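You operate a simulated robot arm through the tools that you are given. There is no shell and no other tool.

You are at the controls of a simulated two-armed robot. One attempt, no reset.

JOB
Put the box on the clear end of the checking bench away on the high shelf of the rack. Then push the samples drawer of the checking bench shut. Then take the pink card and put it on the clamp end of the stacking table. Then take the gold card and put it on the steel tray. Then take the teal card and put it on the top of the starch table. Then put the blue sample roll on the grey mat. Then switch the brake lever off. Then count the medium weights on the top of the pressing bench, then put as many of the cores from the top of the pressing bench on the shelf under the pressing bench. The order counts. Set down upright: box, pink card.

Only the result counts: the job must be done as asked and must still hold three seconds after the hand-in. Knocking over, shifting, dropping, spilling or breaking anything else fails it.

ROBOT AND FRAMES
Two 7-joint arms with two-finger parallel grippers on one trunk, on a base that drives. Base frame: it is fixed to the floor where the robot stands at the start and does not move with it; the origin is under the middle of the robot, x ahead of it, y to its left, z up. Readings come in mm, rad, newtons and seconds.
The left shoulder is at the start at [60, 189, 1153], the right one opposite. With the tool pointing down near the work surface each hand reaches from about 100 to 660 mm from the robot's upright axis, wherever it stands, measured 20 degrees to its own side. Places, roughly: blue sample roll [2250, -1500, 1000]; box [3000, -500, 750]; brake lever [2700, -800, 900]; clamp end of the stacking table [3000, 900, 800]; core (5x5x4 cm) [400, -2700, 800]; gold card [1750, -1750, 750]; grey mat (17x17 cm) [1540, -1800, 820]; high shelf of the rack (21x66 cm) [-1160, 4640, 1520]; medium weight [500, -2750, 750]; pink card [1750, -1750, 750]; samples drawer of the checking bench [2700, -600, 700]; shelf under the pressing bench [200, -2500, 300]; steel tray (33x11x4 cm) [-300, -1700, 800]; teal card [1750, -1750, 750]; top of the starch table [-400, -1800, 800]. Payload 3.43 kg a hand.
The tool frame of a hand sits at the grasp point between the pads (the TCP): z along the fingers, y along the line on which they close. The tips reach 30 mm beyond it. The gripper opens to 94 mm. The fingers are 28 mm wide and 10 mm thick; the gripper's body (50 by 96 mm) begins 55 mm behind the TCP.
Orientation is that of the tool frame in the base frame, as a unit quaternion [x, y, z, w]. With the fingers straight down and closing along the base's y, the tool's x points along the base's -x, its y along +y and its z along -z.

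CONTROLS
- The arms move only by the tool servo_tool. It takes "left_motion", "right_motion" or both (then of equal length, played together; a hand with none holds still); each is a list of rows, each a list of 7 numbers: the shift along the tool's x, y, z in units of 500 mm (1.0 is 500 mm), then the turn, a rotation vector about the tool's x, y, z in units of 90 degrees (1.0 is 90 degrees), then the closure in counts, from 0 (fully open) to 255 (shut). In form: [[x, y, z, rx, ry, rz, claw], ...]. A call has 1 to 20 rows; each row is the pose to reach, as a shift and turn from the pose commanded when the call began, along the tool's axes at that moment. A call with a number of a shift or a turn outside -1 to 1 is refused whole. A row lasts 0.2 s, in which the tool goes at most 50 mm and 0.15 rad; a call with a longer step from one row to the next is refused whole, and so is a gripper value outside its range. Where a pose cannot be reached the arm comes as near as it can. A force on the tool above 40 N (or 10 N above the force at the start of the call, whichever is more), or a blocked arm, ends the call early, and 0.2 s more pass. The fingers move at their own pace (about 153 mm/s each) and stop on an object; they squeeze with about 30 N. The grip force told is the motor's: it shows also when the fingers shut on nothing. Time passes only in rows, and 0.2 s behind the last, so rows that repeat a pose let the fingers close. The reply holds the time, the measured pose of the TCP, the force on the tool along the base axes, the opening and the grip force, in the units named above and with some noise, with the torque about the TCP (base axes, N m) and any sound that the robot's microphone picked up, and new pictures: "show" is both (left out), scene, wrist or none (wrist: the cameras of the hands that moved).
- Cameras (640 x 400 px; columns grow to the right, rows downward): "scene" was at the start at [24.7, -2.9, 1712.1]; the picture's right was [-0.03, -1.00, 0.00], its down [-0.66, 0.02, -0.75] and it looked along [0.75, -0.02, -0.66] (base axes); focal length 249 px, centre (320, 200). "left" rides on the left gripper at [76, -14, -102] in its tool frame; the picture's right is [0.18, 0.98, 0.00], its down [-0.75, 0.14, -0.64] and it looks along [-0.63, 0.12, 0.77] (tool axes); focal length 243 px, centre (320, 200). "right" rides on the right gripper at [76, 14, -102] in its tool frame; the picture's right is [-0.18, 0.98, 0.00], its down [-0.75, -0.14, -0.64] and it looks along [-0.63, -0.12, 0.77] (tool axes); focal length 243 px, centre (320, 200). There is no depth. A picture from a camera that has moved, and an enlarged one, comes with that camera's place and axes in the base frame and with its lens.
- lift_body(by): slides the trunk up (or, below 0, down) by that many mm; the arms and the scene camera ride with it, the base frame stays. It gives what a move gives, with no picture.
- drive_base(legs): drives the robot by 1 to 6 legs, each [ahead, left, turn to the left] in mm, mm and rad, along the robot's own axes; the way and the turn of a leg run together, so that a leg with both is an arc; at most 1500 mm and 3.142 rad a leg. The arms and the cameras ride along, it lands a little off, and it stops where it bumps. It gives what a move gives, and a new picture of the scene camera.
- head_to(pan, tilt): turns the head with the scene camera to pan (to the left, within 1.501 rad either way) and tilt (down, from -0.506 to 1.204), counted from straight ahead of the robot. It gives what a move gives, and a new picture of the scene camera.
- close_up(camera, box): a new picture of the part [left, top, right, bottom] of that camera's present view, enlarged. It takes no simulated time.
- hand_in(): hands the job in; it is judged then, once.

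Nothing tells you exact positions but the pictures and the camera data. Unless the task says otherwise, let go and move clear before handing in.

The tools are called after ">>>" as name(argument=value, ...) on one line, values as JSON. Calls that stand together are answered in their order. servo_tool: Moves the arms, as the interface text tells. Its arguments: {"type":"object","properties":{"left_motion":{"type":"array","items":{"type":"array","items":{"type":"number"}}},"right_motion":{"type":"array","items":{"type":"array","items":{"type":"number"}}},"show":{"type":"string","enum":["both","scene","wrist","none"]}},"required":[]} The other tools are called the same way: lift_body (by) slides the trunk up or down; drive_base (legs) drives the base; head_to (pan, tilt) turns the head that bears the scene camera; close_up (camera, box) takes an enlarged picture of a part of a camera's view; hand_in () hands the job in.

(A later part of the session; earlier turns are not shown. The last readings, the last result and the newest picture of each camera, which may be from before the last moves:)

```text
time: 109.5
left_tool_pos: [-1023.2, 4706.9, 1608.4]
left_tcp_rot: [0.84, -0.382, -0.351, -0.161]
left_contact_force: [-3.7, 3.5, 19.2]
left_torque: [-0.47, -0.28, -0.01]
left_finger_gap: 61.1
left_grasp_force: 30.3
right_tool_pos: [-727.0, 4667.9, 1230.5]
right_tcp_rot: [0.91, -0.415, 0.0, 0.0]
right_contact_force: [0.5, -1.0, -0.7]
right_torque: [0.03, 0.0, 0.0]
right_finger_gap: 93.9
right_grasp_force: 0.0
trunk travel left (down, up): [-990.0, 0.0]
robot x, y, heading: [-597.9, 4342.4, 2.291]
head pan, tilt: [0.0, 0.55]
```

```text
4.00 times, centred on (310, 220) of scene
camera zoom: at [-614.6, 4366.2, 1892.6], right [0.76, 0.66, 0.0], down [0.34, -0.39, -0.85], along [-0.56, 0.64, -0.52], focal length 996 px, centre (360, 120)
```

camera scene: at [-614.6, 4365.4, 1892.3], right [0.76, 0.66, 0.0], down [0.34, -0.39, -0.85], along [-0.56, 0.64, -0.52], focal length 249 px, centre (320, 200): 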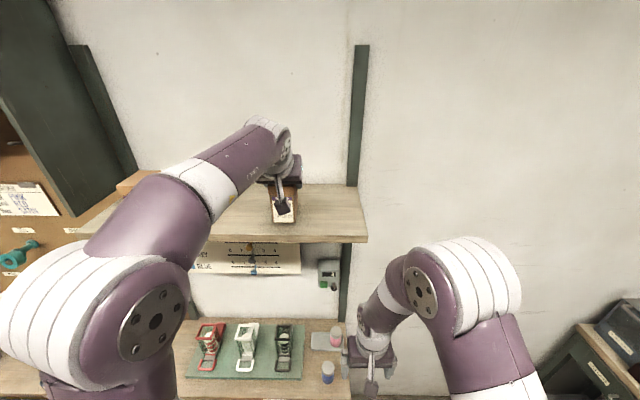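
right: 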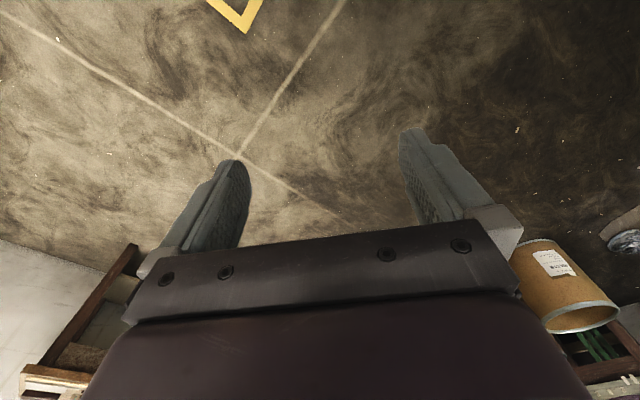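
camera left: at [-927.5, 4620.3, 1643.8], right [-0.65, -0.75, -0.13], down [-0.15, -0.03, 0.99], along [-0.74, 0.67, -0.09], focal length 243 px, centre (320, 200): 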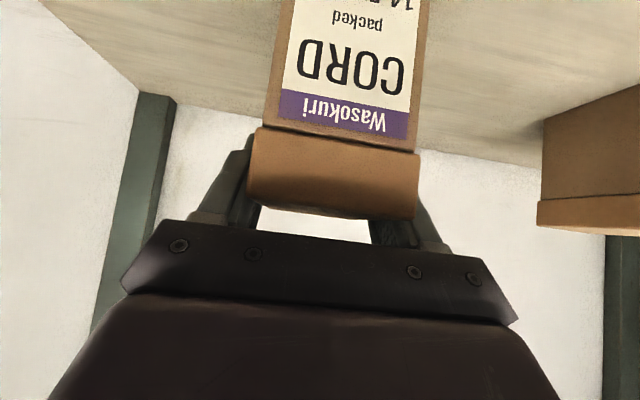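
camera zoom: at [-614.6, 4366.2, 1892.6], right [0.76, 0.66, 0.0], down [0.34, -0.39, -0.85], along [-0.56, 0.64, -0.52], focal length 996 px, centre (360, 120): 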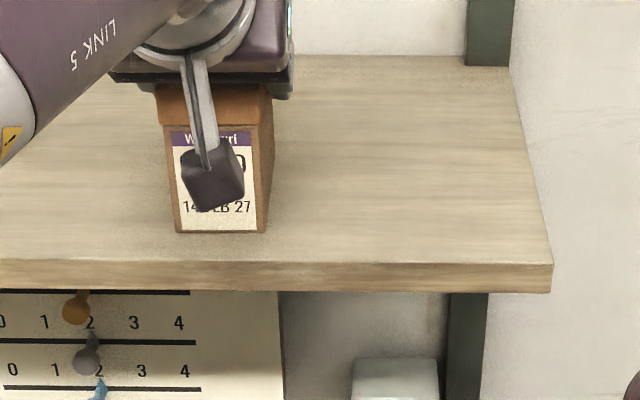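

Contact. I'll relieve the pressure, open, and back out along the tool axis.

>>> servo_tool(left_motion=[[-0.0035, 0, -0.0035, 0, 0, 0, 255], [-0.0035, 0, -0.0035, 0, 0, 0, 120], [-0.0035, 0, -0.0035, 0, 0, 0, 0], [-0.0035, 0, -0.0035, 0, 0, 0, 0], [-0.0035, 0, -0.06, 0, 0, 0, 0], [-0.0035, 0, -0.13, 0, 0, 0, 0], [-0.0035, 0, -0.2, 0, 0, 0, 0], [-0.0035, 0, -0.28, 0, 0, 0, 0], [-0.0035, 0, -0.36, 0, 0, 0, 0]])

>>> close_up(camera="scene", box=[170, 150, 410, 300])

```text
time: 111.5
left_tool_pos: [-939.0, 4611.5, 1737.6]
left_tcp_rot: [0.84, -0.383, -0.349, -0.159]
left_contact_force: [0.8, -1.5, 1.0]
left_torque: [0.01, 0.02, -0.01]
left_finger_gap: 94.1
left_grasp_force: 0.1
right_tool_pos: [-727.5, 4666.9, 1231.0]
right_tcp_rot: [0.91, -0.415, -0.001, 0.0]
right_contact_force: [0.4, -0.1, -0.1]
right_torque: [0.02, -0.01, 0.0]
right_finger_gap: 93.9
right_grasp_force: 0.0
trunk travel left (down, up): [-990.0, 0.0]
robot x, y, heading: [-595.2, 4344.0, 2.282]
head pan, tilt: [0.0, 0.55]
camera scene: at [-613.9, 4364.8, 1892.3], right [0.76, 0.66, 0.0], down [0.34, -0.39, -0.85], along [-0.56, 0.64, -0.52], focal length 249 px, centre (320, 200)
camera left: at [-844.2, 4525.8, 1755.0], right [-0.66, -0.74, -0.13], down [-0.16, -0.03, 0.99], along [-0.74, 0.67, -0.09], focal length 243 px, centre (320, 200)
```

scene: 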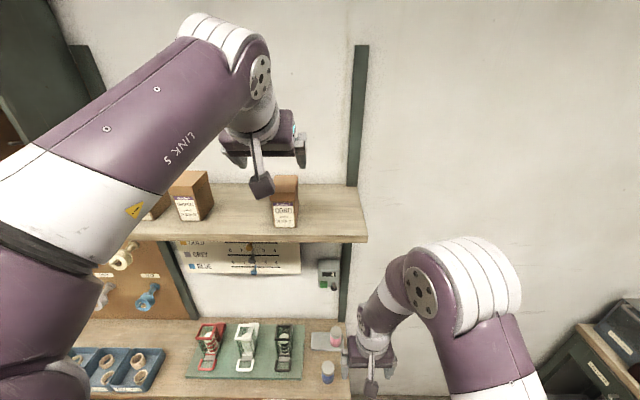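
left: 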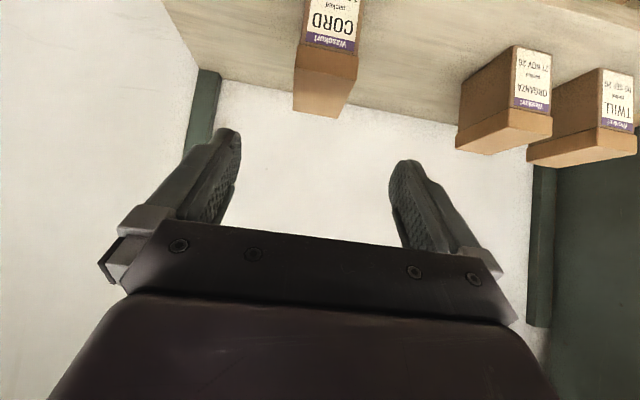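

```text
2.67 times, centred on (290, 225) of scene
camera zoom: at [-613.9, 4364.8, 1892.3], right [0.76, 0.66, 0.0], down [0.34, -0.39, -0.85], along [-0.56, 0.64, -0.52], focal length 664 px, centre (400, 133)
```

zoom: 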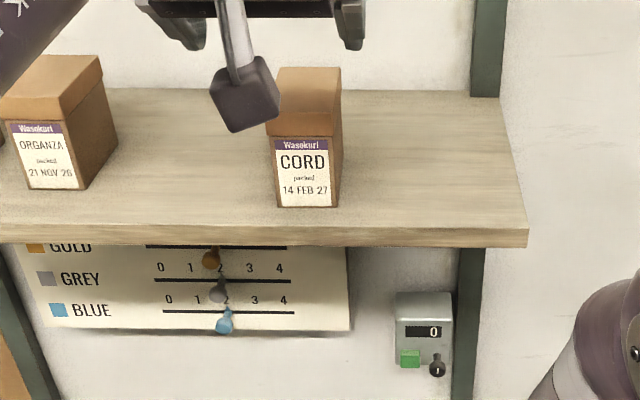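

The box stands upright on the high shelf. Now I'll back away and retrace the route to the checking bench.

>>> drive_base(legs=[[-685, 105, 0]])

>>> servo_tool(left_motion=[[0.06, 0, 0.06, 0, 0, 0, 0], [0.12, 0, 0.12, 0, 0, 0, 0], [0.18, 0, 0.18, 0, 0, 0, 0], [0.24, 0, 0.24, 0, 0, 0, 0], [0.3, 0, 0.3, 0, 0, 0, 0], [0.36, 0, 0.36, 0, 0, 0, 0], [0.42, 0, 0.42, 0, 0, 0, 0], [0.48, 0, 0.48, 0, 0, 0, 0], [0.54, 0, 0.54, 0, 0, 0, 0], [0.6, 0, 0.6, 0, 0, 0, 0], [0.66, 0, 0.66, 0, 0, 0, 0], [0.7, 0, 0.7, 0, 0, 0, 0]], show="scene")

```text
time: 115.3
left_tool_pos: [-572.5, 4031.7, 1734.9]
left_tcp_rot: [0.839, -0.387, -0.347, -0.159]
left_contact_force: [0.0, -0.3, -0.9]
left_torque: [0.01, 0.01, 0.02]
left_finger_gap: 94.1
left_grasp_force: 0.0
right_tool_pos: [-360.3, 4081.9, 1229.0]
right_tcp_rot: [0.908, -0.418, 0.001, 0.0]
right_contact_force: [-0.1, -0.1, 0.0]
right_torque: [-0.01, -0.03, -0.01]
right_finger_gap: 94.1
right_grasp_force: 0.1
trunk travel left (down, up): [-990.0, 0.0]
robot x, y, heading: [-225.2, 3759.2, 2.275]
head pan, tilt: [0.0, 0.55]
camera scene: at [-250.0, 3782.0, 1892.2], right [0.76, 0.65, 0.0], down [0.34, -0.4, -0.85], along [-0.55, 0.65, -0.52], focal length 249 px, centre (320, 200)
```

scene: 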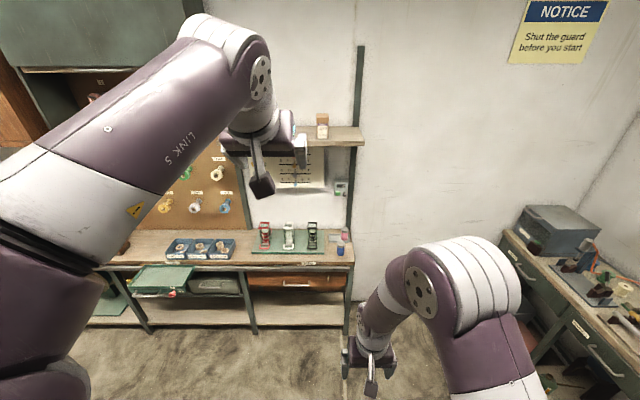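

```text
time: 117.9
left_tool_pos: [-572.3, 4030.7, 1238.3]
left_tcp_rot: [0.839, -0.387, -0.347, -0.161]
left_contact_force: [0.3, 0.0, -0.7]
left_torque: [-0.01, 0.01, 0.02]
left_finger_gap: 93.8
left_grasp_force: 0.0
right_tool_pos: [-361.0, 4082.7, 1229.2]
right_tcp_rot: [0.908, -0.418, 0.001, 0.001]
right_contact_force: [-0.3, -0.5, -0.2]
right_torque: [-0.02, 0.01, -0.04]
right_finger_gap: 94.0
right_grasp_force: 0.1
trunk travel left (down, up): [-990.0, 0.0]
robot x, y, heading: [-228.6, 3757.6, 2.278]
head pan, tilt: [0.0, 0.55]
camera scene: at [-249.5, 3781.5, 1892.3], right [0.76, 0.65, 0.0], down [0.34, -0.4, -0.85], along [-0.55, 0.65, -0.52], focal length 249 px, centre (320, 200)
```

scene: 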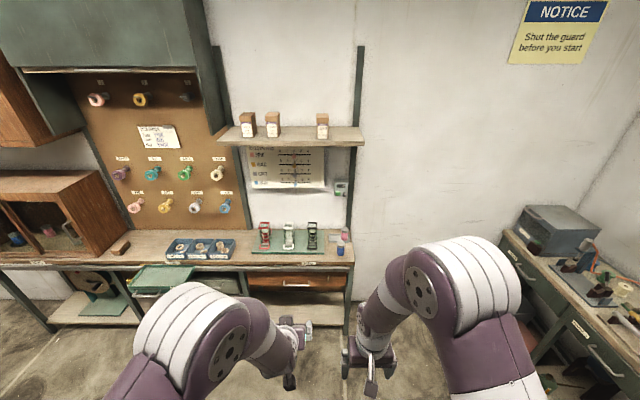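

>>> drive_base(legs=[[-543, 1140, 0], [-543, 1140, 0]])

>>> head_to(pan=-1.4, tilt=0.6)

```text
time: 130.2
left_tool_pos: [-1602.2, 1735.2, 1239.7]
left_tcp_rot: [0.839, -0.387, -0.347, -0.161]
left_contact_force: [0.2, -0.8, 0.8]
left_torque: [0.01, -0.01, 0.02]
left_finger_gap: 94.2
left_grasp_force: 0.1
right_tool_pos: [-1388.4, 1788.0, 1229.5]
right_tcp_rot: [0.908, -0.419, 0.001, 0.0]
right_contact_force: [0.4, -0.8, 0.4]
right_torque: [0.02, -0.01, -0.01]
right_finger_gap: 94.1
right_grasp_force: 0.2
trunk travel left (down, up): [-990.0, 0.0]
robot x, y, heading: [-1261.6, 1459.7, 2.276]
head pan, tilt: [0.0, 0.55]
camera scene: at [-1278.2, 1486.3, 1892.3], right [0.76, 0.65, 0.0], down [0.34, -0.4, -0.85], along [-0.55, 0.65, -0.52], focal length 249 px, centre (320, 200)
```

scene: 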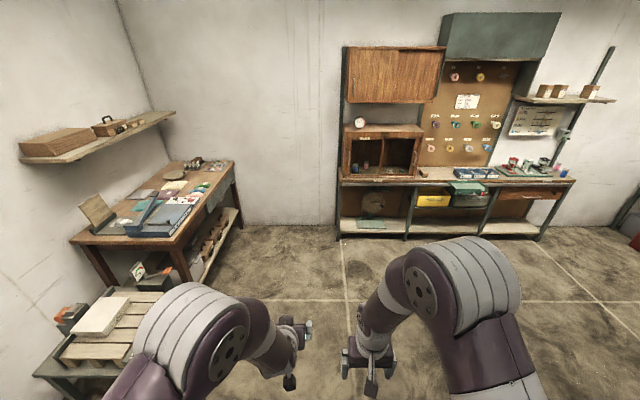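

```text
time: 131.7
left_tool_pos: [-1602.2, 1735.1, 1239.3]
left_tcp_rot: [0.839, -0.387, -0.348, -0.16]
left_contact_force: [-0.3, -0.4, -0.8]
left_torque: [-0.05, 0.01, 0.01]
left_finger_gap: 94.0
left_grasp_force: 0.1
right_tool_pos: [-1388.1, 1786.7, 1230.1]
right_tcp_rot: [0.908, -0.418, -0.001, -0.001]
right_contact_force: [-0.2, -0.1, 0.3]
right_torque: [0.0, -0.04, 0.04]
right_finger_gap: 94.2
right_grasp_force: 0.0
trunk travel left (down, up): [-990.0, 0.0]
robot x, y, heading: [-1260.0, 1460.9, 2.279]
head pan, tilt: [-1.4, 0.6]
camera scene: at [-1163.9, 1485.0, 1887.8], right [0.77, -0.64, 0.0], down [-0.36, -0.43, -0.83], along [0.53, 0.64, -0.56], focal length 249 px, centre (320, 200)
```

scene: 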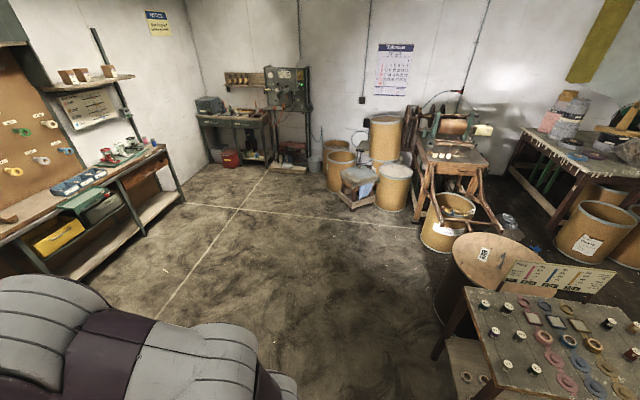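

>>> drive_base(legs=[[-950, 22, 0], [-950, 22, 0], [-587, -564, 0], [0, 0, 3.14]])

>>> head_to(pan=0.0, tilt=0.5)

```text
time: 152.7
left_tool_pos: [1131.4, -301.6, 1238.7]
left_tcp_rot: [0.359, 0.851, -0.149, 0.353]
left_contact_force: [0.2, -0.3, -0.5]
left_torque: [0.02, 0.0, 0.01]
left_finger_gap: 93.8
left_grasp_force: 0.0
right_tool_pos: [923.3, -369.5, 1229.0]
right_tcp_rot: [0.388, 0.922, 0.0, 0.0]
right_contact_force: [0.2, -0.2, -0.4]
right_torque: [-0.03, -0.02, -0.01]
right_finger_gap: 94.1
right_grasp_force: 0.1
trunk travel left (down, up): [-990.0, 0.0]
robot x, y, heading: [772.5, -53.8, -0.8]
head pan, tilt: [-1.4, 0.6]
camera scene: at [679.9, -82.8, 1887.8], right [-0.81, 0.59, 0.0], down [0.33, 0.46, -0.83], along [-0.48, -0.67, -0.56], focal length 249 px, centre (320, 200)
```

scene: 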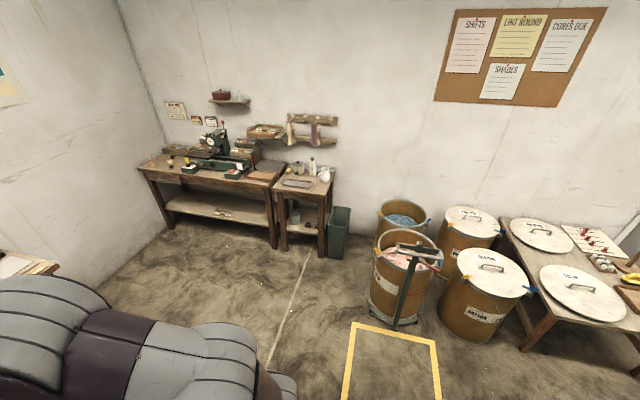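

```text
time: 154.2
left_tool_pos: [1131.4, -302.2, 1238.6]
left_tcp_rot: [0.359, 0.851, -0.149, 0.353]
left_contact_force: [0.0, 0.1, 0.4]
left_torque: [0.02, 0.01, 0.0]
left_finger_gap: 93.7
left_grasp_force: 0.0
right_tool_pos: [924.4, -369.0, 1229.6]
right_tcp_rot: [0.388, 0.922, 0.0, 0.0]
right_contact_force: [-0.2, 0.3, -0.1]
right_torque: [0.02, 0.0, 0.01]
right_finger_gap: 93.8
right_grasp_force: 0.0
trunk travel left (down, up): [-990.0, 0.0]
robot x, y, heading: [776.5, -53.4, -0.799]
head pan, tilt: [0.0, 0.499]
camera scene: at [795.3, -76.3, 1896.9], right [-0.72, -0.7, 0.0], down [-0.33, 0.34, -0.88], along [0.61, -0.63, -0.48], focal length 249 px, centre (320, 200)
```

scene: 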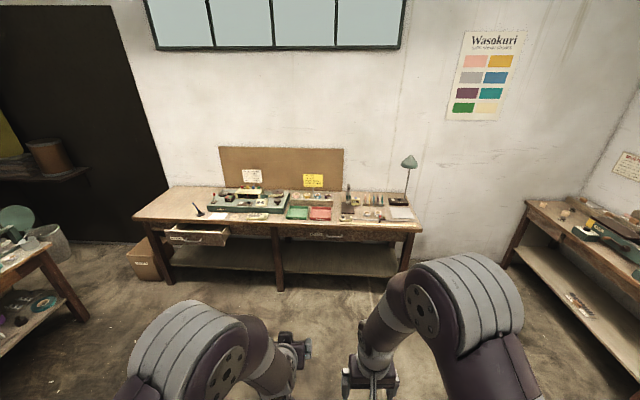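

I'm facing the checking bench again. I'll square up and drive to a spot in front of the open samples drawer.

>>> drive_base(legs=[[0, 0, -0.055], [547, 533, 0], [450, 533, 0]])

>>> head_to(pan=0.0, tilt=0.8)

>>> close_up(camera="scene", box=[200, 150, 440, 300])

```text
time: 162.2
left_tool_pos: [2576.5, -390.5, 1239.8]
left_tcp_rot: [0.389, 0.839, -0.16, 0.346]
left_contact_force: [0.2, 1.4, 0.4]
left_torque: [-0.01, 0.0, 0.0]
left_finger_gap: 94.1
left_grasp_force: 0.0
right_tool_pos: [2364.6, -441.9, 1230.1]
right_tcp_rot: [0.421, 0.907, 0.001, 0.0]
right_contact_force: [-0.2, -0.1, 0.1]
right_torque: [-0.02, -0.02, -0.01]
right_finger_gap: 93.9
right_grasp_force: 0.1
trunk travel left (down, up): [-990.0, 0.0]
robot x, y, heading: [2240.2, -119.3, -0.872]
head pan, tilt: [0.0, 0.499]
camera scene: at [2257.1, -141.4, 1896.9], right [-0.76, -0.65, 0.0], down [-0.31, 0.37, -0.88], along [0.57, -0.67, -0.48], focal length 249 px, centre (320, 200)
```

scene: 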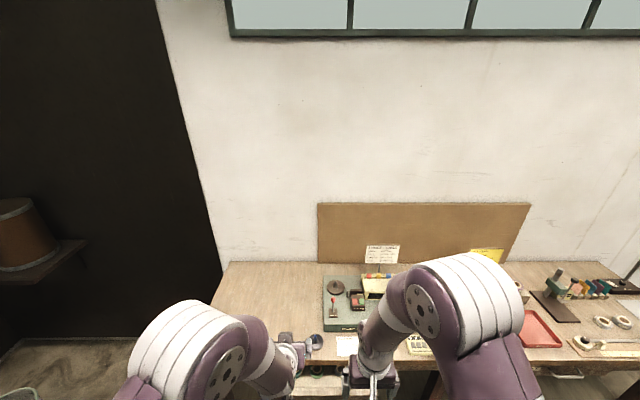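

```text
time: 163.0
left_tool_pos: [2578.6, -390.1, 1238.7]
left_tcp_rot: [0.39, 0.838, -0.162, 0.346]
left_contact_force: [-0.7, -0.7, 0.1]
left_torque: [0.01, -0.03, 0.05]
left_finger_gap: 94.2
left_grasp_force: 0.0
right_tool_pos: [2365.8, -442.5, 1229.4]
right_tcp_rot: [0.421, 0.907, 0.001, 0.0]
right_contact_force: [0.1, -0.9, 1.0]
right_torque: [0.02, -0.01, 0.01]
right_finger_gap: 94.2
right_grasp_force: 0.0
trunk travel left (down, up): [-990.0, 0.0]
robot x, y, heading: [2235.1, -116.0, -0.869]
head pan, tilt: [0.0, 0.799]
camera scene: at [2252.8, -133.5, 1871.0], right [-0.76, -0.65, 0.0], down [-0.46, 0.55, -0.7], along [0.45, -0.53, -0.72], focal length 249 px, centre (320, 200)
```

scene: 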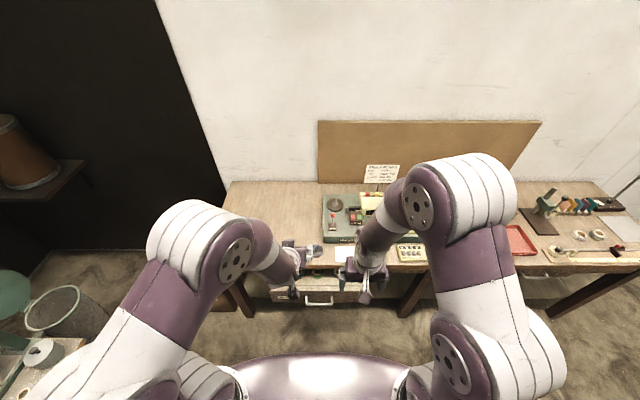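

```text
2.67 times, centred on (320, 225) of scene
camera zoom: at [2252.8, -133.5, 1871.0], right [-0.76, -0.65, 0.0], down [-0.46, 0.55, -0.7], along [0.45, -0.53, -0.72], focal length 664 px, centre (320, 133)
```

zoom: 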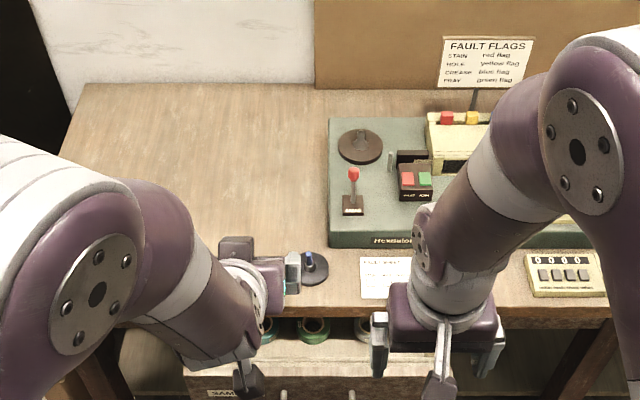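

I'll retract the left hand, close it and level it out, then lower the trunk to drawer height.

>>> servo_tool(left_motion=[[0.03, 0, -0.03, 0, -0.09, 0, 255], [0.06, 0, -0.06, 0, -0.18, 0, 255], [0.085, 0, -0.085, 0, -0.28, 0, 255], [0.085, 0, -0.085, 0, -0.28, 0, 255]], show="none")

>>> lift_body(by=-430)

>>> head_to(pan=0.0, tilt=0.75)

```text
refused: row 3 steps farther than a row can; nothing moved
```

```text
refused: -430 is not a number from -400 to 400
```

```text
time: 163.6
left_tool_pos: [2578.2, -391.3, 1240.0]
left_tcp_rot: [0.389, 0.838, -0.161, 0.347]
left_contact_force: [-0.6, 0.2, 0.6]
left_torque: [-0.02, -0.01, -0.02]
left_finger_gap: 93.9
left_grasp_force: 0.1
right_tool_pos: [2365.2, -442.0, 1229.2]
right_tcp_rot: [0.42, 0.907, 0.0, 0.0]
right_contact_force: [-0.5, -0.8, 1.1]
right_torque: [0.04, 0.0, 0.0]
right_finger_gap: 93.9
right_grasp_force: 0.1
trunk travel left (down, up): [-990.0, 0.0]
robot x, y, heading: [2238.9, -118.9, -0.869]
head pan, tilt: [0.0, 0.75]
camera scene: at [2253.8, -135.2, 1874.9], right [-0.76, -0.65, 0.0], down [-0.44, 0.52, -0.73], along [0.47, -0.56, -0.68], focal length 249 px, centre (320, 200)
```

scene: 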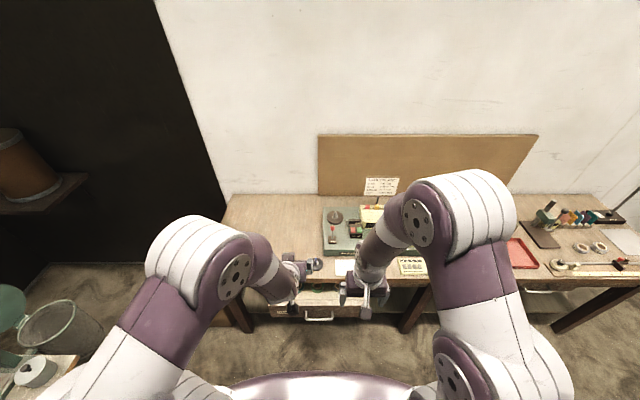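

>>> servo_tool(left_motion=[[0.03, 0, -0.03, 0, -0.09, 0, 255], [0.06, 0, -0.06, 0, -0.18, 0, 255], [0.085, 0, -0.085, 0, -0.27, 0, 255], [0.085, 0, -0.085, 0, -0.28, 0, 255]], show="none")

>>> lift_body(by=-400)

>>> head_to(pan=0.0, tilt=0.7)

>>> close_up(camera="left", box=[0, 0, 640, 400])

```text
time: 164.8
left_tool_pos: [2542.9, -367.1, 1259.4]
left_tcp_rot: [0.318, 0.736, -0.269, 0.534]
left_contact_force: [-1.2, 0.1, 0.2]
left_torque: [-0.01, 0.0, 0.0]
left_finger_gap: 0.0
left_grasp_force: 29.8
right_tool_pos: [2365.4, -442.5, 1229.5]
right_tcp_rot: [0.421, 0.907, -0.001, 0.0]
right_contact_force: [0.1, 0.9, -0.6]
right_torque: [0.01, 0.01, -0.02]
right_finger_gap: 94.1
right_grasp_force: 0.1
trunk travel left (down, up): [-990.0, 0.0]
robot x, y, heading: [2235.8, -115.9, -0.866]
head pan, tilt: [0.0, 0.75]
stopped in row 4 (left hand): the arm was blocked; the commanded pose is now the measured one
```

```text
time: 168.6
left_tool_pos: [2543.5, -367.7, 860.2]
left_tcp_rot: [0.317, 0.736, -0.268, 0.535]
left_contact_force: [0.0, -0.9, 0.0]
left_torque: [0.03, -0.01, -0.01]
left_finger_gap: 0.1
left_grasp_force: 29.8
right_tool_pos: [2364.9, -442.7, 828.8]
right_tcp_rot: [0.422, 0.907, 0.0, 0.0]
right_contact_force: [1.0, -1.0, -0.2]
right_torque: [0.0, -0.03, 0.02]
right_finger_gap: 94.0
right_grasp_force: 0.1
trunk travel left (down, up): [-590.0, 400.0]
robot x, y, heading: [2237.2, -118.9, -0.866]
head pan, tilt: [0.0, 0.75]
```

```text
time: 169.3
left_tool_pos: [2543.4, -368.4, 859.5]
left_tcp_rot: [0.317, 0.736, -0.268, 0.534]
left_contact_force: [0.2, 0.0, -0.6]
left_torque: [0.0, -0.02, -0.01]
left_finger_gap: 0.0
left_grasp_force: 29.9
right_tool_pos: [2365.6, -441.5, 829.9]
right_tcp_rot: [0.421, 0.907, -0.001, -0.001]
right_contact_force: [0.0, 0.4, -0.4]
right_torque: [0.02, -0.01, 0.01]
right_finger_gap: 93.5
right_grasp_force: 0.0
trunk travel left (down, up): [-590.0, 400.0]
robot x, y, heading: [2238.3, -118.5, -0.874]
head pan, tilt: [0.0, 0.7]
camera scene: at [2254.8, -136.8, 1479.1], right [-0.76, -0.65, 0.0], down [-0.42, 0.49, -0.76], along [0.49, -0.58, -0.64], focal length 249 px, centre (320, 200)
```

scene: 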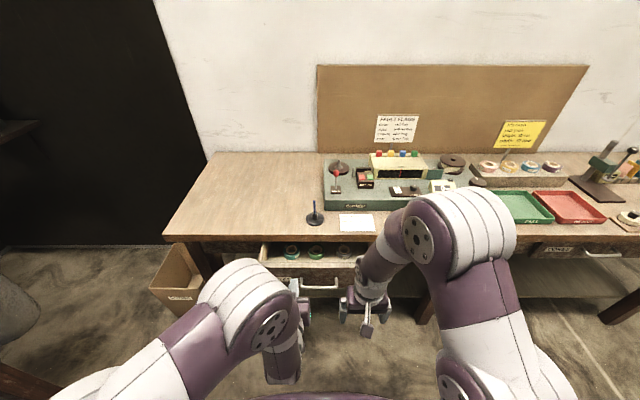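

```text
1.00 times, centred on (320, 200) of left (not enlarged: the box is as wide or as high as the picture)
camera zoom: at [2453.3, -287.7, 817.3], right [0.7, 0.68, -0.23], down [-0.12, 0.43, 0.9], along [0.7, -0.6, 0.38], focal length 243 px, centre (320, 200)
```

zoom: 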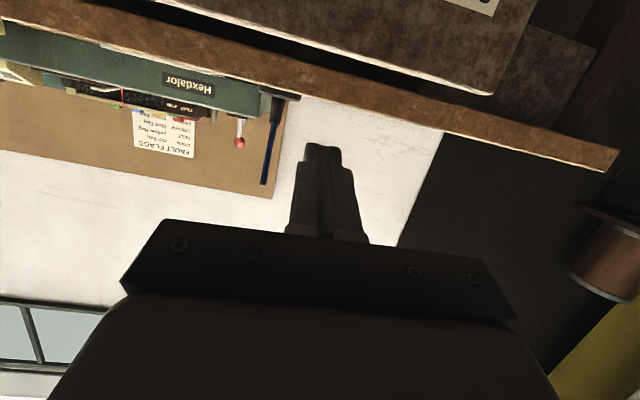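

The left hand is closed and nearly level. I'll lower it to the drawer front's height, left of the handle.

>>> servo_tool(left_motion=[[0.064, 0.019, 0.019, 0, 0, 0, 255], [0.128, 0.038, 0.038, 0, 0, 0, 255], [0.192, 0.057, 0.057, 0, 0, 0, 255], [0.256, 0.076, 0.076, 0, 0, 0, 255], [0.32, 0.095, 0.096, 0, 0, 0, 255], [0.32, 0.095, 0.096, 0, 0, 0, 255]])

```text
time: 170.7
left_tool_pos: [2569.3, -341.7, 690.0]
left_tcp_rot: [0.318, 0.736, -0.268, 0.535]
left_contact_force: [0.2, 0.8, -0.3]
left_torque: [-0.02, -0.02, 0.02]
left_finger_gap: 0.0
left_grasp_force: 29.9
right_tool_pos: [2364.8, -442.9, 830.0]
right_tcp_rot: [0.421, 0.907, 0.0, -0.001]
right_contact_force: [-0.4, -0.4, 0.1]
right_torque: [0.01, 0.02, -0.02]
right_finger_gap: 94.0
right_grasp_force: 0.0
trunk travel left (down, up): [-590.0, 400.0]
robot x, y, heading: [2241.3, -117.9, -0.869]
head pan, tilt: [0.0, 0.7]
camera scene: at [2254.4, -136.5, 1479.2], right [-0.76, -0.65, 0.0], down [-0.42, 0.49, -0.77], along [0.49, -0.58, -0.64], focal length 249 px, centre (320, 200)
camera left: at [2480.7, -261.3, 647.5], right [0.7, 0.68, -0.23], down [-0.12, 0.43, 0.9], along [0.7, -0.6, 0.38], focal length 243 px, centre (320, 200)
```

scene: 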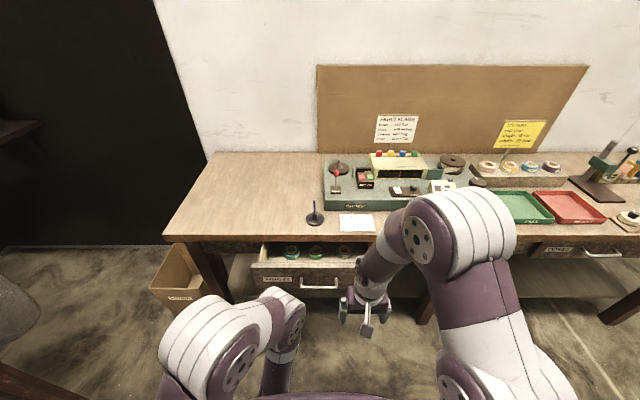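
left: 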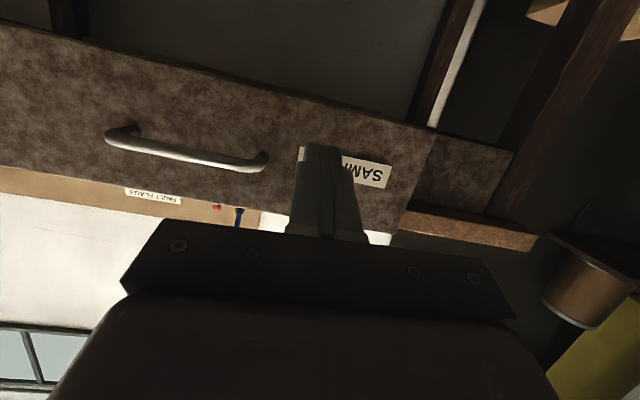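

The fingertips point at the drawer face just left of the handle. I'll push forward.

>>> servo_tool(left_motion=[[-0.0227, -0.001, 0.0766, 0, 0, 0, 255], [-0.0454, -0.002, 0.153, 0, 0, 0, 255], [-0.057, -0.003, 0.19, 0, 0, 0, 255], [-0.068, -0.003, 0.229, 0, 0, 0, 255], [-0.08, -0.004, 0.268, 0, 0, 0, 255], [-0.091, -0.004, 0.306, 0, 0, 0, 255], [-0.102, -0.005, 0.345, 0, 0, 0, 255]])

```text
time: 172.3
left_tool_pos: [2687.3, -479.0, 688.3]
left_tcp_rot: [0.318, 0.736, -0.267, 0.534]
left_contact_force: [0.3, 0.2, 0.1]
left_torque: [-0.01, 0.0, -0.02]
left_finger_gap: 0.0
left_grasp_force: 30.1
right_tool_pos: [2364.6, -442.1, 829.1]
right_tcp_rot: [0.42, 0.907, 0.0, -0.001]
right_contact_force: [0.1, 0.6, 0.1]
right_torque: [0.01, 0.02, 0.03]
right_finger_gap: 94.4
right_grasp_force: 0.1
trunk travel left (down, up): [-590.0, 400.0]
robot x, y, heading: [2233.4, -117.7, -0.871]
head pan, tilt: [0.0, 0.7]
camera scene: at [2255.2, -137.2, 1479.1], right [-0.76, -0.65, 0.0], down [-0.42, 0.49, -0.76], along [0.49, -0.58, -0.64], focal length 249 px, centre (320, 200)
camera left: at [2597.6, -399.7, 646.3], right [0.7, 0.68, -0.23], down [-0.12, 0.43, 0.9], along [0.7, -0.6, 0.38], focal length 243 px, centre (320, 200)
```

scene: 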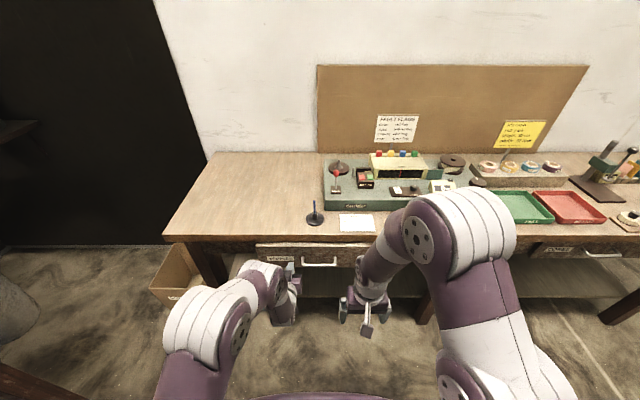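
left: 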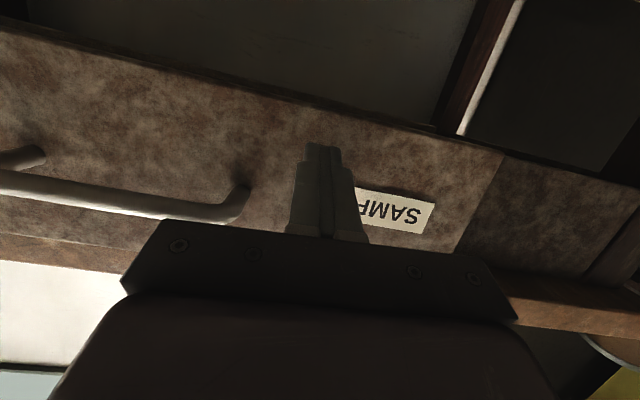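

The drawer is sliding in and nearly shut. I'll push on to the stop.

>>> servo_tool(left_motion=[[-0.0057, 0, 0.019, 0, 0, 0, 255], [-0.0114, -0.001, 0.038, 0, 0, 0, 255], [-0.017, -0.001, 0.057, 0, 0, 0, 255], [-0.0227, -0.001, 0.0766, 0, 0, 0, 255], [-0.0284, -0.001, 0.096, 0, 0, 0, 255], [-0.034, -0.002, 0.115, 0, 0, 0, 255]])

>>> close_up(camera="scene", box=[220, 190, 420, 315])

```text
time: 173.6
left_tool_pos: [2716.9, -514.8, 684.2]
left_tcp_rot: [0.322, 0.739, -0.264, 0.53]
left_contact_force: [-21.1, 22.9, 13.0]
left_torque: [-0.57, -0.31, -0.11]
left_finger_gap: 0.0
left_grasp_force: 29.6
right_tool_pos: [2364.1, -440.6, 831.4]
right_tcp_rot: [0.42, 0.907, -0.001, 0.001]
right_contact_force: [-0.9, 0.0, 0.0]
right_torque: [0.02, 0.0, 0.0]
right_finger_gap: 94.0
right_grasp_force: 0.1
trunk travel left (down, up): [-590.0, 400.0]
robot x, y, heading: [2237.9, -118.2, -0.868]
head pan, tilt: [0.0, 0.7]
stopped in row 6 (left hand): the force on the tool passed its limit at 54 N (the readings are from after the stop); the commanded pose is now the measured one
camera scene: at [2251.1, -133.0, 1479.5], right [-0.76, -0.65, 0.0], down [-0.41, 0.49, -0.77], along [0.5, -0.59, -0.64], focal length 249 px, centre (320, 200)
camera left: at [2627.3, -433.2, 644.0], right [0.7, 0.68, -0.22], down [-0.11, 0.41, 0.9], along [0.71, -0.61, 0.37], focal length 243 px, centre (320, 200)
```

scene: 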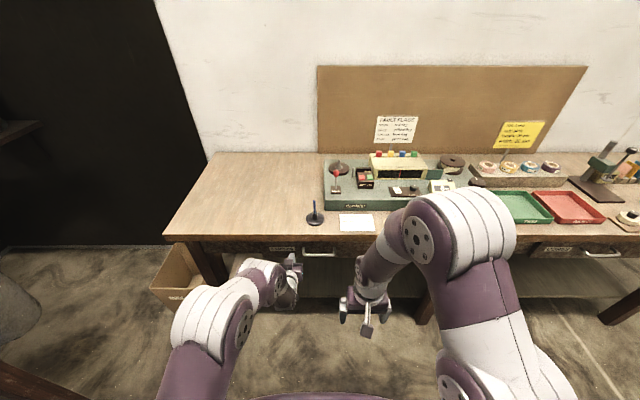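
left: 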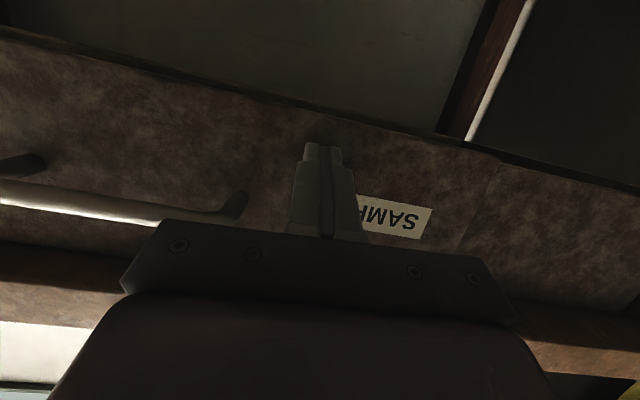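

```text
3.20 times, centred on (320, 252) of scene
camera zoom: at [2251.1, -133.0, 1479.5], right [-0.76, -0.65, 0.0], down [-0.41, 0.49, -0.77], along [0.5, -0.59, -0.64], focal length 796 px, centre (320, 32)
```

zoom: 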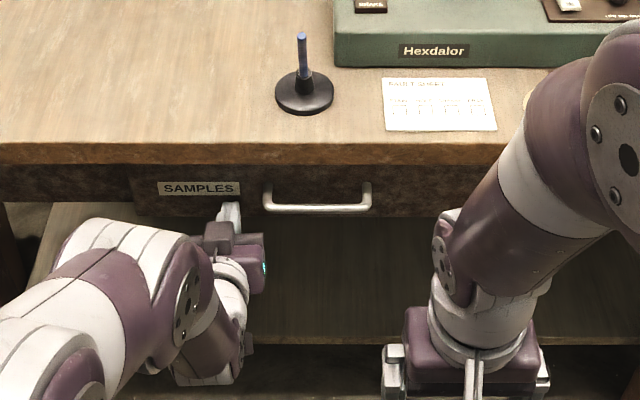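

The drawer hit its stop and sits flush. I'll back the left hand off and raise it, then go look at the cards on the right part of the bench.

>>> servo_tool(left_motion=[[0.02, 0, -0.07, 0, 0, 0, 255], [0.045, 0.002, -0.153, 0, 0, 0, 255], [0.068, 0.003, -0.229, 0, 0, 0, 255], [0.091, 0.004, -0.306, 0, 0, 0, 255], [0.114, 0.005, -0.383, 0, 0, 0, 255]], show="none")

>>> lift_body(by=300)

>>> drive_base(legs=[[-150, 0, 0], [0, -800, 0]])

>>> head_to(pan=-0.2, tilt=0.6)

```text
time: 174.8
left_tool_pos: [2591.7, -362.5, 687.2]
left_tcp_rot: [0.321, 0.739, -0.264, 0.53]
left_contact_force: [-0.3, -0.3, -0.2]
left_torque: [-0.02, 0.01, 0.0]
left_finger_gap: 0.1
left_grasp_force: 30.1
right_tool_pos: [2364.7, -441.0, 829.5]
right_tcp_rot: [0.42, 0.907, 0.0, -0.001]
right_contact_force: [0.2, 0.2, -0.6]
right_torque: [0.01, 0.02, -0.01]
right_finger_gap: 93.7
right_grasp_force: 0.1
trunk travel left (down, up): [-590.0, 400.0]
robot x, y, heading: [2234.7, -116.2, -0.871]
head pan, tilt: [0.0, 0.7]
```

```text
time: 177.8
left_tool_pos: [2592.0, -363.1, 986.6]
left_tcp_rot: [0.322, 0.739, -0.266, 0.529]
left_contact_force: [0.0, 0.5, -0.6]
left_torque: [0.02, 0.0, -0.01]
left_finger_gap: 0.0
left_grasp_force: 30.3
right_tool_pos: [2364.9, -441.4, 1129.7]
right_tcp_rot: [0.421, 0.907, 0.0, 0.0]
right_contact_force: [1.1, 0.0, -0.4]
right_torque: [-0.03, -0.01, 0.0]
right_finger_gap: 93.9
right_grasp_force: 0.0
trunk travel left (down, up): [-890.0, 100.0]
robot x, y, heading: [2237.6, -116.7, -0.866]
head pan, tilt: [0.0, 0.7]
```

```text
time: 183.1
left_tool_pos: [1889.9, -760.0, 986.9]
left_tcp_rot: [0.32, 0.739, -0.265, 0.53]
left_contact_force: [-0.1, 0.0, -0.9]
left_torque: [-0.01, 0.02, -0.01]
left_finger_gap: 0.0
left_grasp_force: 30.5
right_tool_pos: [1663.4, -838.6, 1129.5]
right_tcp_rot: [0.419, 0.908, 0.0, 0.0]
right_contact_force: [-0.6, -0.7, 0.3]
right_torque: [-0.02, 0.0, 0.0]
right_finger_gap: 94.1
right_grasp_force: 0.1
trunk travel left (down, up): [-890.0, 100.0]
robot x, y, heading: [1537.5, -511.9, -0.864]
head pan, tilt: [0.0, 0.7]
camera scene: at [1552.6, -533.6, 1779.2], right [-0.76, -0.65, 0.0], down [-0.42, 0.49, -0.76], along [0.5, -0.58, -0.64], focal length 249 px, centre (320, 200)
```

scene: 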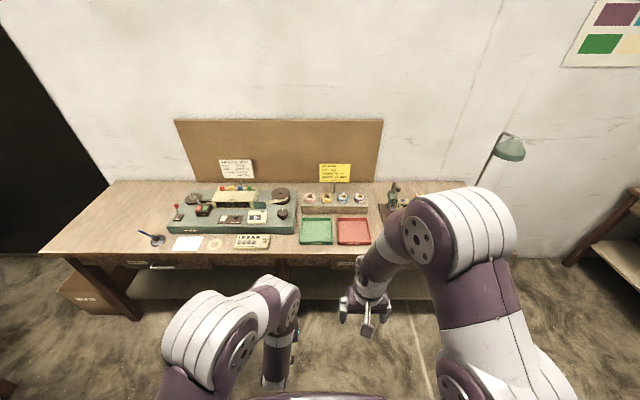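

```text
time: 183.8
left_tool_pos: [1889.2, -759.9, 988.3]
left_tcp_rot: [0.321, 0.739, -0.265, 0.53]
left_contact_force: [-1.1, 0.2, -0.2]
left_torque: [0.0, 0.02, -0.02]
left_finger_gap: 0.0
left_grasp_force: 30.5
right_tool_pos: [1663.0, -839.5, 1128.8]
right_tcp_rot: [0.42, 0.908, 0.0, 0.0]
right_contact_force: [0.3, 0.2, -0.2]
right_torque: [0.01, -0.03, 0.03]
right_finger_gap: 94.0
right_grasp_force: 0.0
trunk travel left (down, up): [-890.0, 100.0]
robot x, y, heading: [1531.2, -513.2, -0.865]
head pan, tilt: [-0.201, 0.6]
camera scene: at [1539.5, -547.0, 1787.8], right [-0.88, -0.48, 0.0], down [-0.27, 0.5, -0.82], along [0.4, -0.72, -0.57], focal length 249 px, centre (320, 200)
```

scene: 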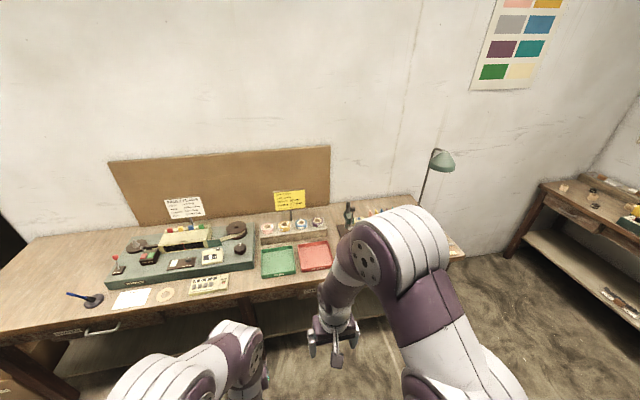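

The right arm hides the cards, so I'll slide right to bring them between the arms.

>>> drive_base(legs=[[0, -620, 0]])

>>> head_to(pan=0.0, tilt=0.65)

>>> close_up(camera="scene", box=[200, 150, 440, 300])

```text
time: 187.2
left_tool_pos: [1421.9, -1158.5, 986.3]
left_tcp_rot: [0.319, 0.741, -0.263, 0.53]
left_contact_force: [0.0, -0.1, -0.5]
left_torque: [0.03, 0.0, 0.01]
left_finger_gap: 0.1
left_grasp_force: 29.7
right_tool_pos: [1196.4, -1237.1, 1129.1]
right_tcp_rot: [0.42, 0.908, 0.0, 0.0]
right_contact_force: [-0.2, -0.6, 0.0]
right_torque: [0.0, 0.0, 0.02]
right_finger_gap: 94.0
right_grasp_force: 0.2
trunk travel left (down, up): [-890.0, 100.0]
robot x, y, heading: [1066.2, -913.3, -0.867]
head pan, tilt: [-0.201, 0.6]
camera scene: at [1071.7, -944.3, 1787.8], right [-0.88, -0.48, 0.0], down [-0.27, 0.49, -0.83], along [0.4, -0.72, -0.56], focal length 249 px, centre (320, 200)
```

scene: 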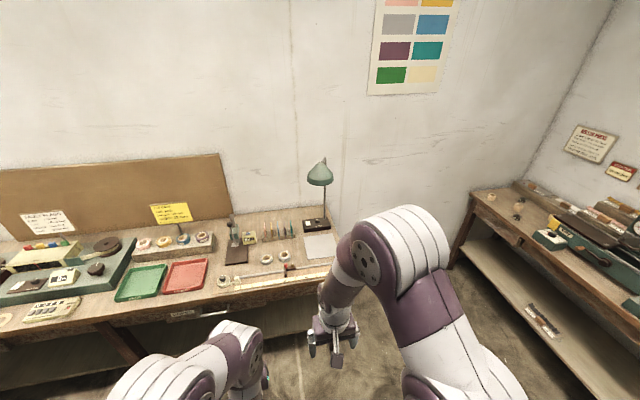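

```text
time: 188.0
left_tool_pos: [1420.3, -1157.3, 986.4]
left_tcp_rot: [0.32, 0.74, -0.264, 0.53]
left_contact_force: [0.0, -0.1, -0.3]
left_torque: [-0.01, 0.05, -0.03]
left_finger_gap: 0.2
left_grasp_force: 30.5
right_tool_pos: [1193.9, -1239.0, 1129.1]
right_tcp_rot: [0.419, 0.908, 0.0, 0.0]
right_contact_force: [0.7, 0.6, 0.9]
right_torque: [-0.01, -0.04, -0.01]
right_finger_gap: 94.1
right_grasp_force: 0.0
trunk travel left (down, up): [-890.0, 100.0]
robot x, y, heading: [1068.5, -913.9, -0.866]
head pan, tilt: [0.0, 0.649]
camera scene: at [1084.1, -934.1, 1783.5], right [-0.76, -0.65, 0.0], down [-0.39, 0.46, -0.8], along [0.52, -0.61, -0.6], focal length 249 px, centre (320, 200)
```

scene: 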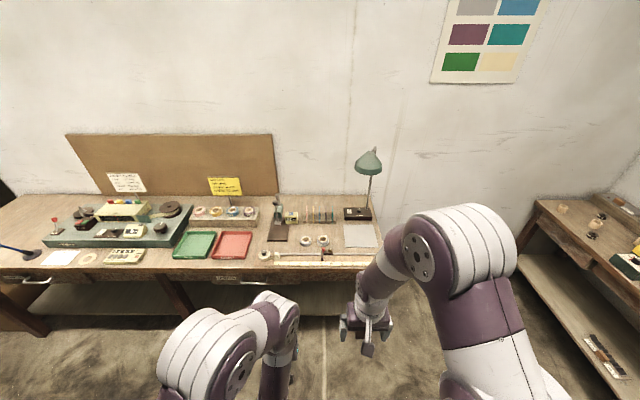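

```text
2.67 times, centred on (320, 225) of scene
camera zoom: at [1084.1, -934.1, 1783.5], right [-0.76, -0.65, 0.0], down [-0.39, 0.46, -0.8], along [0.52, -0.61, -0.6], focal length 664 px, centre (320, 133)
```

zoom: 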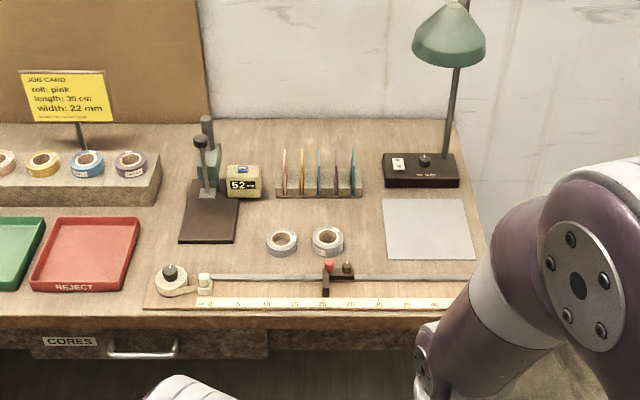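

The cards stand edge-on in a slotted rack, ordered pink, gold, blue, purple, teal from the left. I'll tuck the left hand up and back, then approach with the right hand, which already points straight down.

>>> servo_tool(left_motion=[[-0.056, -0.004, -0.061, 0, 0, 0, 255], [-0.112, -0.008, -0.122, 0, 0, 0, 255], [-0.168, -0.013, -0.184, 0, 0, 0, 255], [-0.225, -0.017, -0.245, 0, 0, 0, 255], [-0.281, -0.021, -0.306, 0, 0, 0, 255], [-0.337, -0.026, -0.368, 0, 0, 0, 255], [-0.393, -0.03, -0.429, 0, 0, 0, 255]], show="none")

>>> drive_base(legs=[[300, 207, 0]])

>>> head_to(pan=-0.15, tilt=0.8)

```text
time: 188.9
left_tool_pos: [1375.0, -1168.5, 1142.2]
left_tcp_rot: [0.25, 0.708, -0.345, 0.563]
left_contact_force: [0.0, 1.0, -1.4]
left_torque: [-0.02, 0.0, 0.0]
left_finger_gap: 0.0
left_grasp_force: 29.6
right_tool_pos: [1193.9, -1237.3, 1129.2]
right_tcp_rot: [0.42, 0.908, -0.001, 0.001]
right_contact_force: [0.2, 0.2, -0.3]
right_torque: [-0.05, 0.03, 0.01]
right_finger_gap: 94.1
right_grasp_force: 0.1
trunk travel left (down, up): [-890.0, 100.0]
robot x, y, heading: [1071.1, -913.2, -0.868]
head pan, tilt: [0.0, 0.649]
stopped in row 4 (left hand): the arm was blocked; the commanded pose is now the measured one
```

```text
time: 191.2
left_tool_pos: [1723.1, -1260.9, 1142.2]
left_tcp_rot: [0.248, 0.708, -0.343, 0.566]
left_contact_force: [-0.3, -0.3, -0.3]
left_torque: [0.0, -0.01, -0.01]
left_finger_gap: 0.0
left_grasp_force: 30.3
right_tool_pos: [1542.9, -1328.1, 1129.2]
right_tcp_rot: [0.417, 0.909, 0.0, 0.001]
right_contact_force: [0.2, 0.1, -0.5]
right_torque: [-0.01, 0.02, 0.01]
right_finger_gap: 94.2
right_grasp_force: 0.1
trunk travel left (down, up): [-890.0, 100.0]
robot x, y, heading: [1415.6, -1003.8, -0.862]
head pan, tilt: [0.0, 0.649]
camera scene: at [1430.4, -1025.6, 1783.5], right [-0.76, -0.65, 0.0], down [-0.39, 0.46, -0.8], along [0.52, -0.6, -0.6], focal length 249 px, centre (320, 200)
```

scene: 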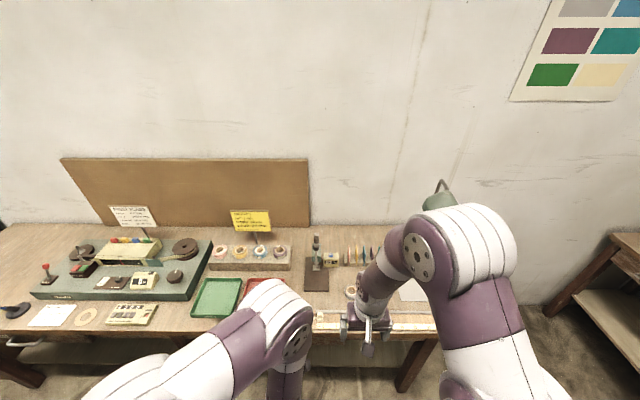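

```text
time: 191.9
left_tool_pos: [1724.4, -1259.8, 1141.3]
left_tcp_rot: [0.248, 0.709, -0.343, 0.564]
left_contact_force: [-0.5, 0.3, -0.3]
left_torque: [-0.01, 0.02, -0.02]
left_finger_gap: 0.0
left_grasp_force: 29.8
right_tool_pos: [1544.0, -1328.3, 1129.5]
right_tcp_rot: [0.417, 0.909, 0.0, 0.001]
right_contact_force: [-0.4, 0.1, -0.1]
right_torque: [-0.02, 0.01, -0.03]
right_finger_gap: 93.9
right_grasp_force: 0.1
trunk travel left (down, up): [-890.0, 100.0]
robot x, y, heading: [1412.0, -1005.3, -0.858]
head pan, tilt: [-0.15, 0.799]
camera scene: at [1418.9, -1028.7, 1770.9], right [-0.85, -0.53, 0.0], down [-0.38, 0.61, -0.7], along [0.37, -0.59, -0.72], focal length 249 px, centre (320, 200)
```

scene: 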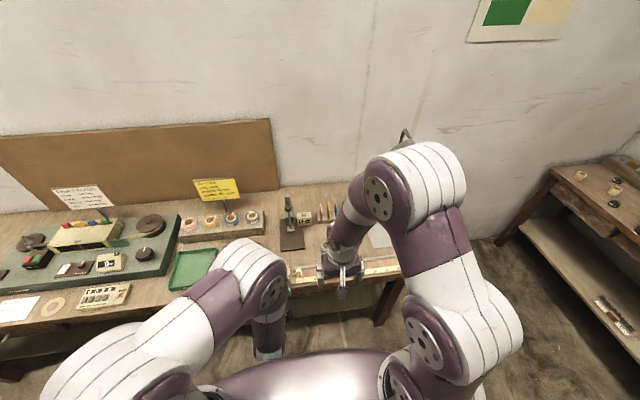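

>>> close_up(camera="scene", box=[270, 170, 350, 220])

>>> close_up(camera="right", box=[0, 0, 640, 400])

```text
8.00 times, centred on (310, 195) of scene
camera zoom: at [1418.9, -1028.7, 1770.9], right [-0.85, -0.53, 0.0], down [-0.38, 0.61, -0.7], along [0.37, -0.59, -0.72], focal length 1991 px, centre (400, 240)
```

zoom: 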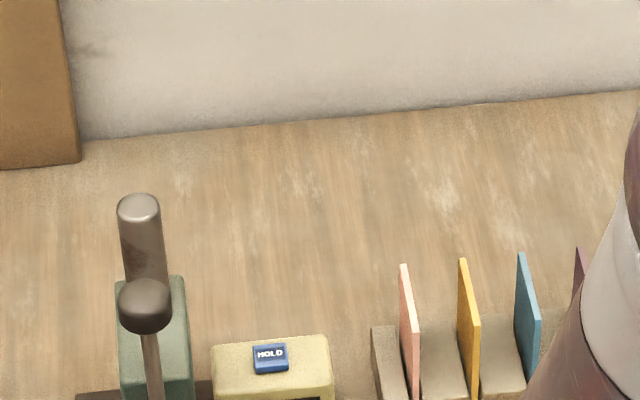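

```text
1.00 times, centred on (320, 200) of right (not enlarged: the box is as wide or as high as the picture)
camera zoom: at [1504.8, -1263.0, 1230.8], right [0.87, 0.5, 0.0], down [0.39, -0.66, 0.64], along [0.32, -0.56, -0.77], focal length 243 px, centre (320, 200)
```

zoom: 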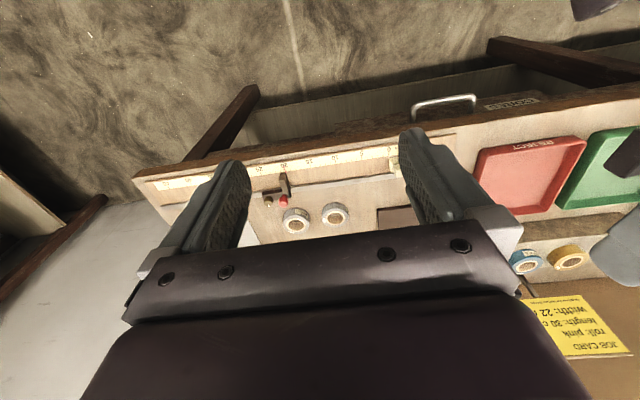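

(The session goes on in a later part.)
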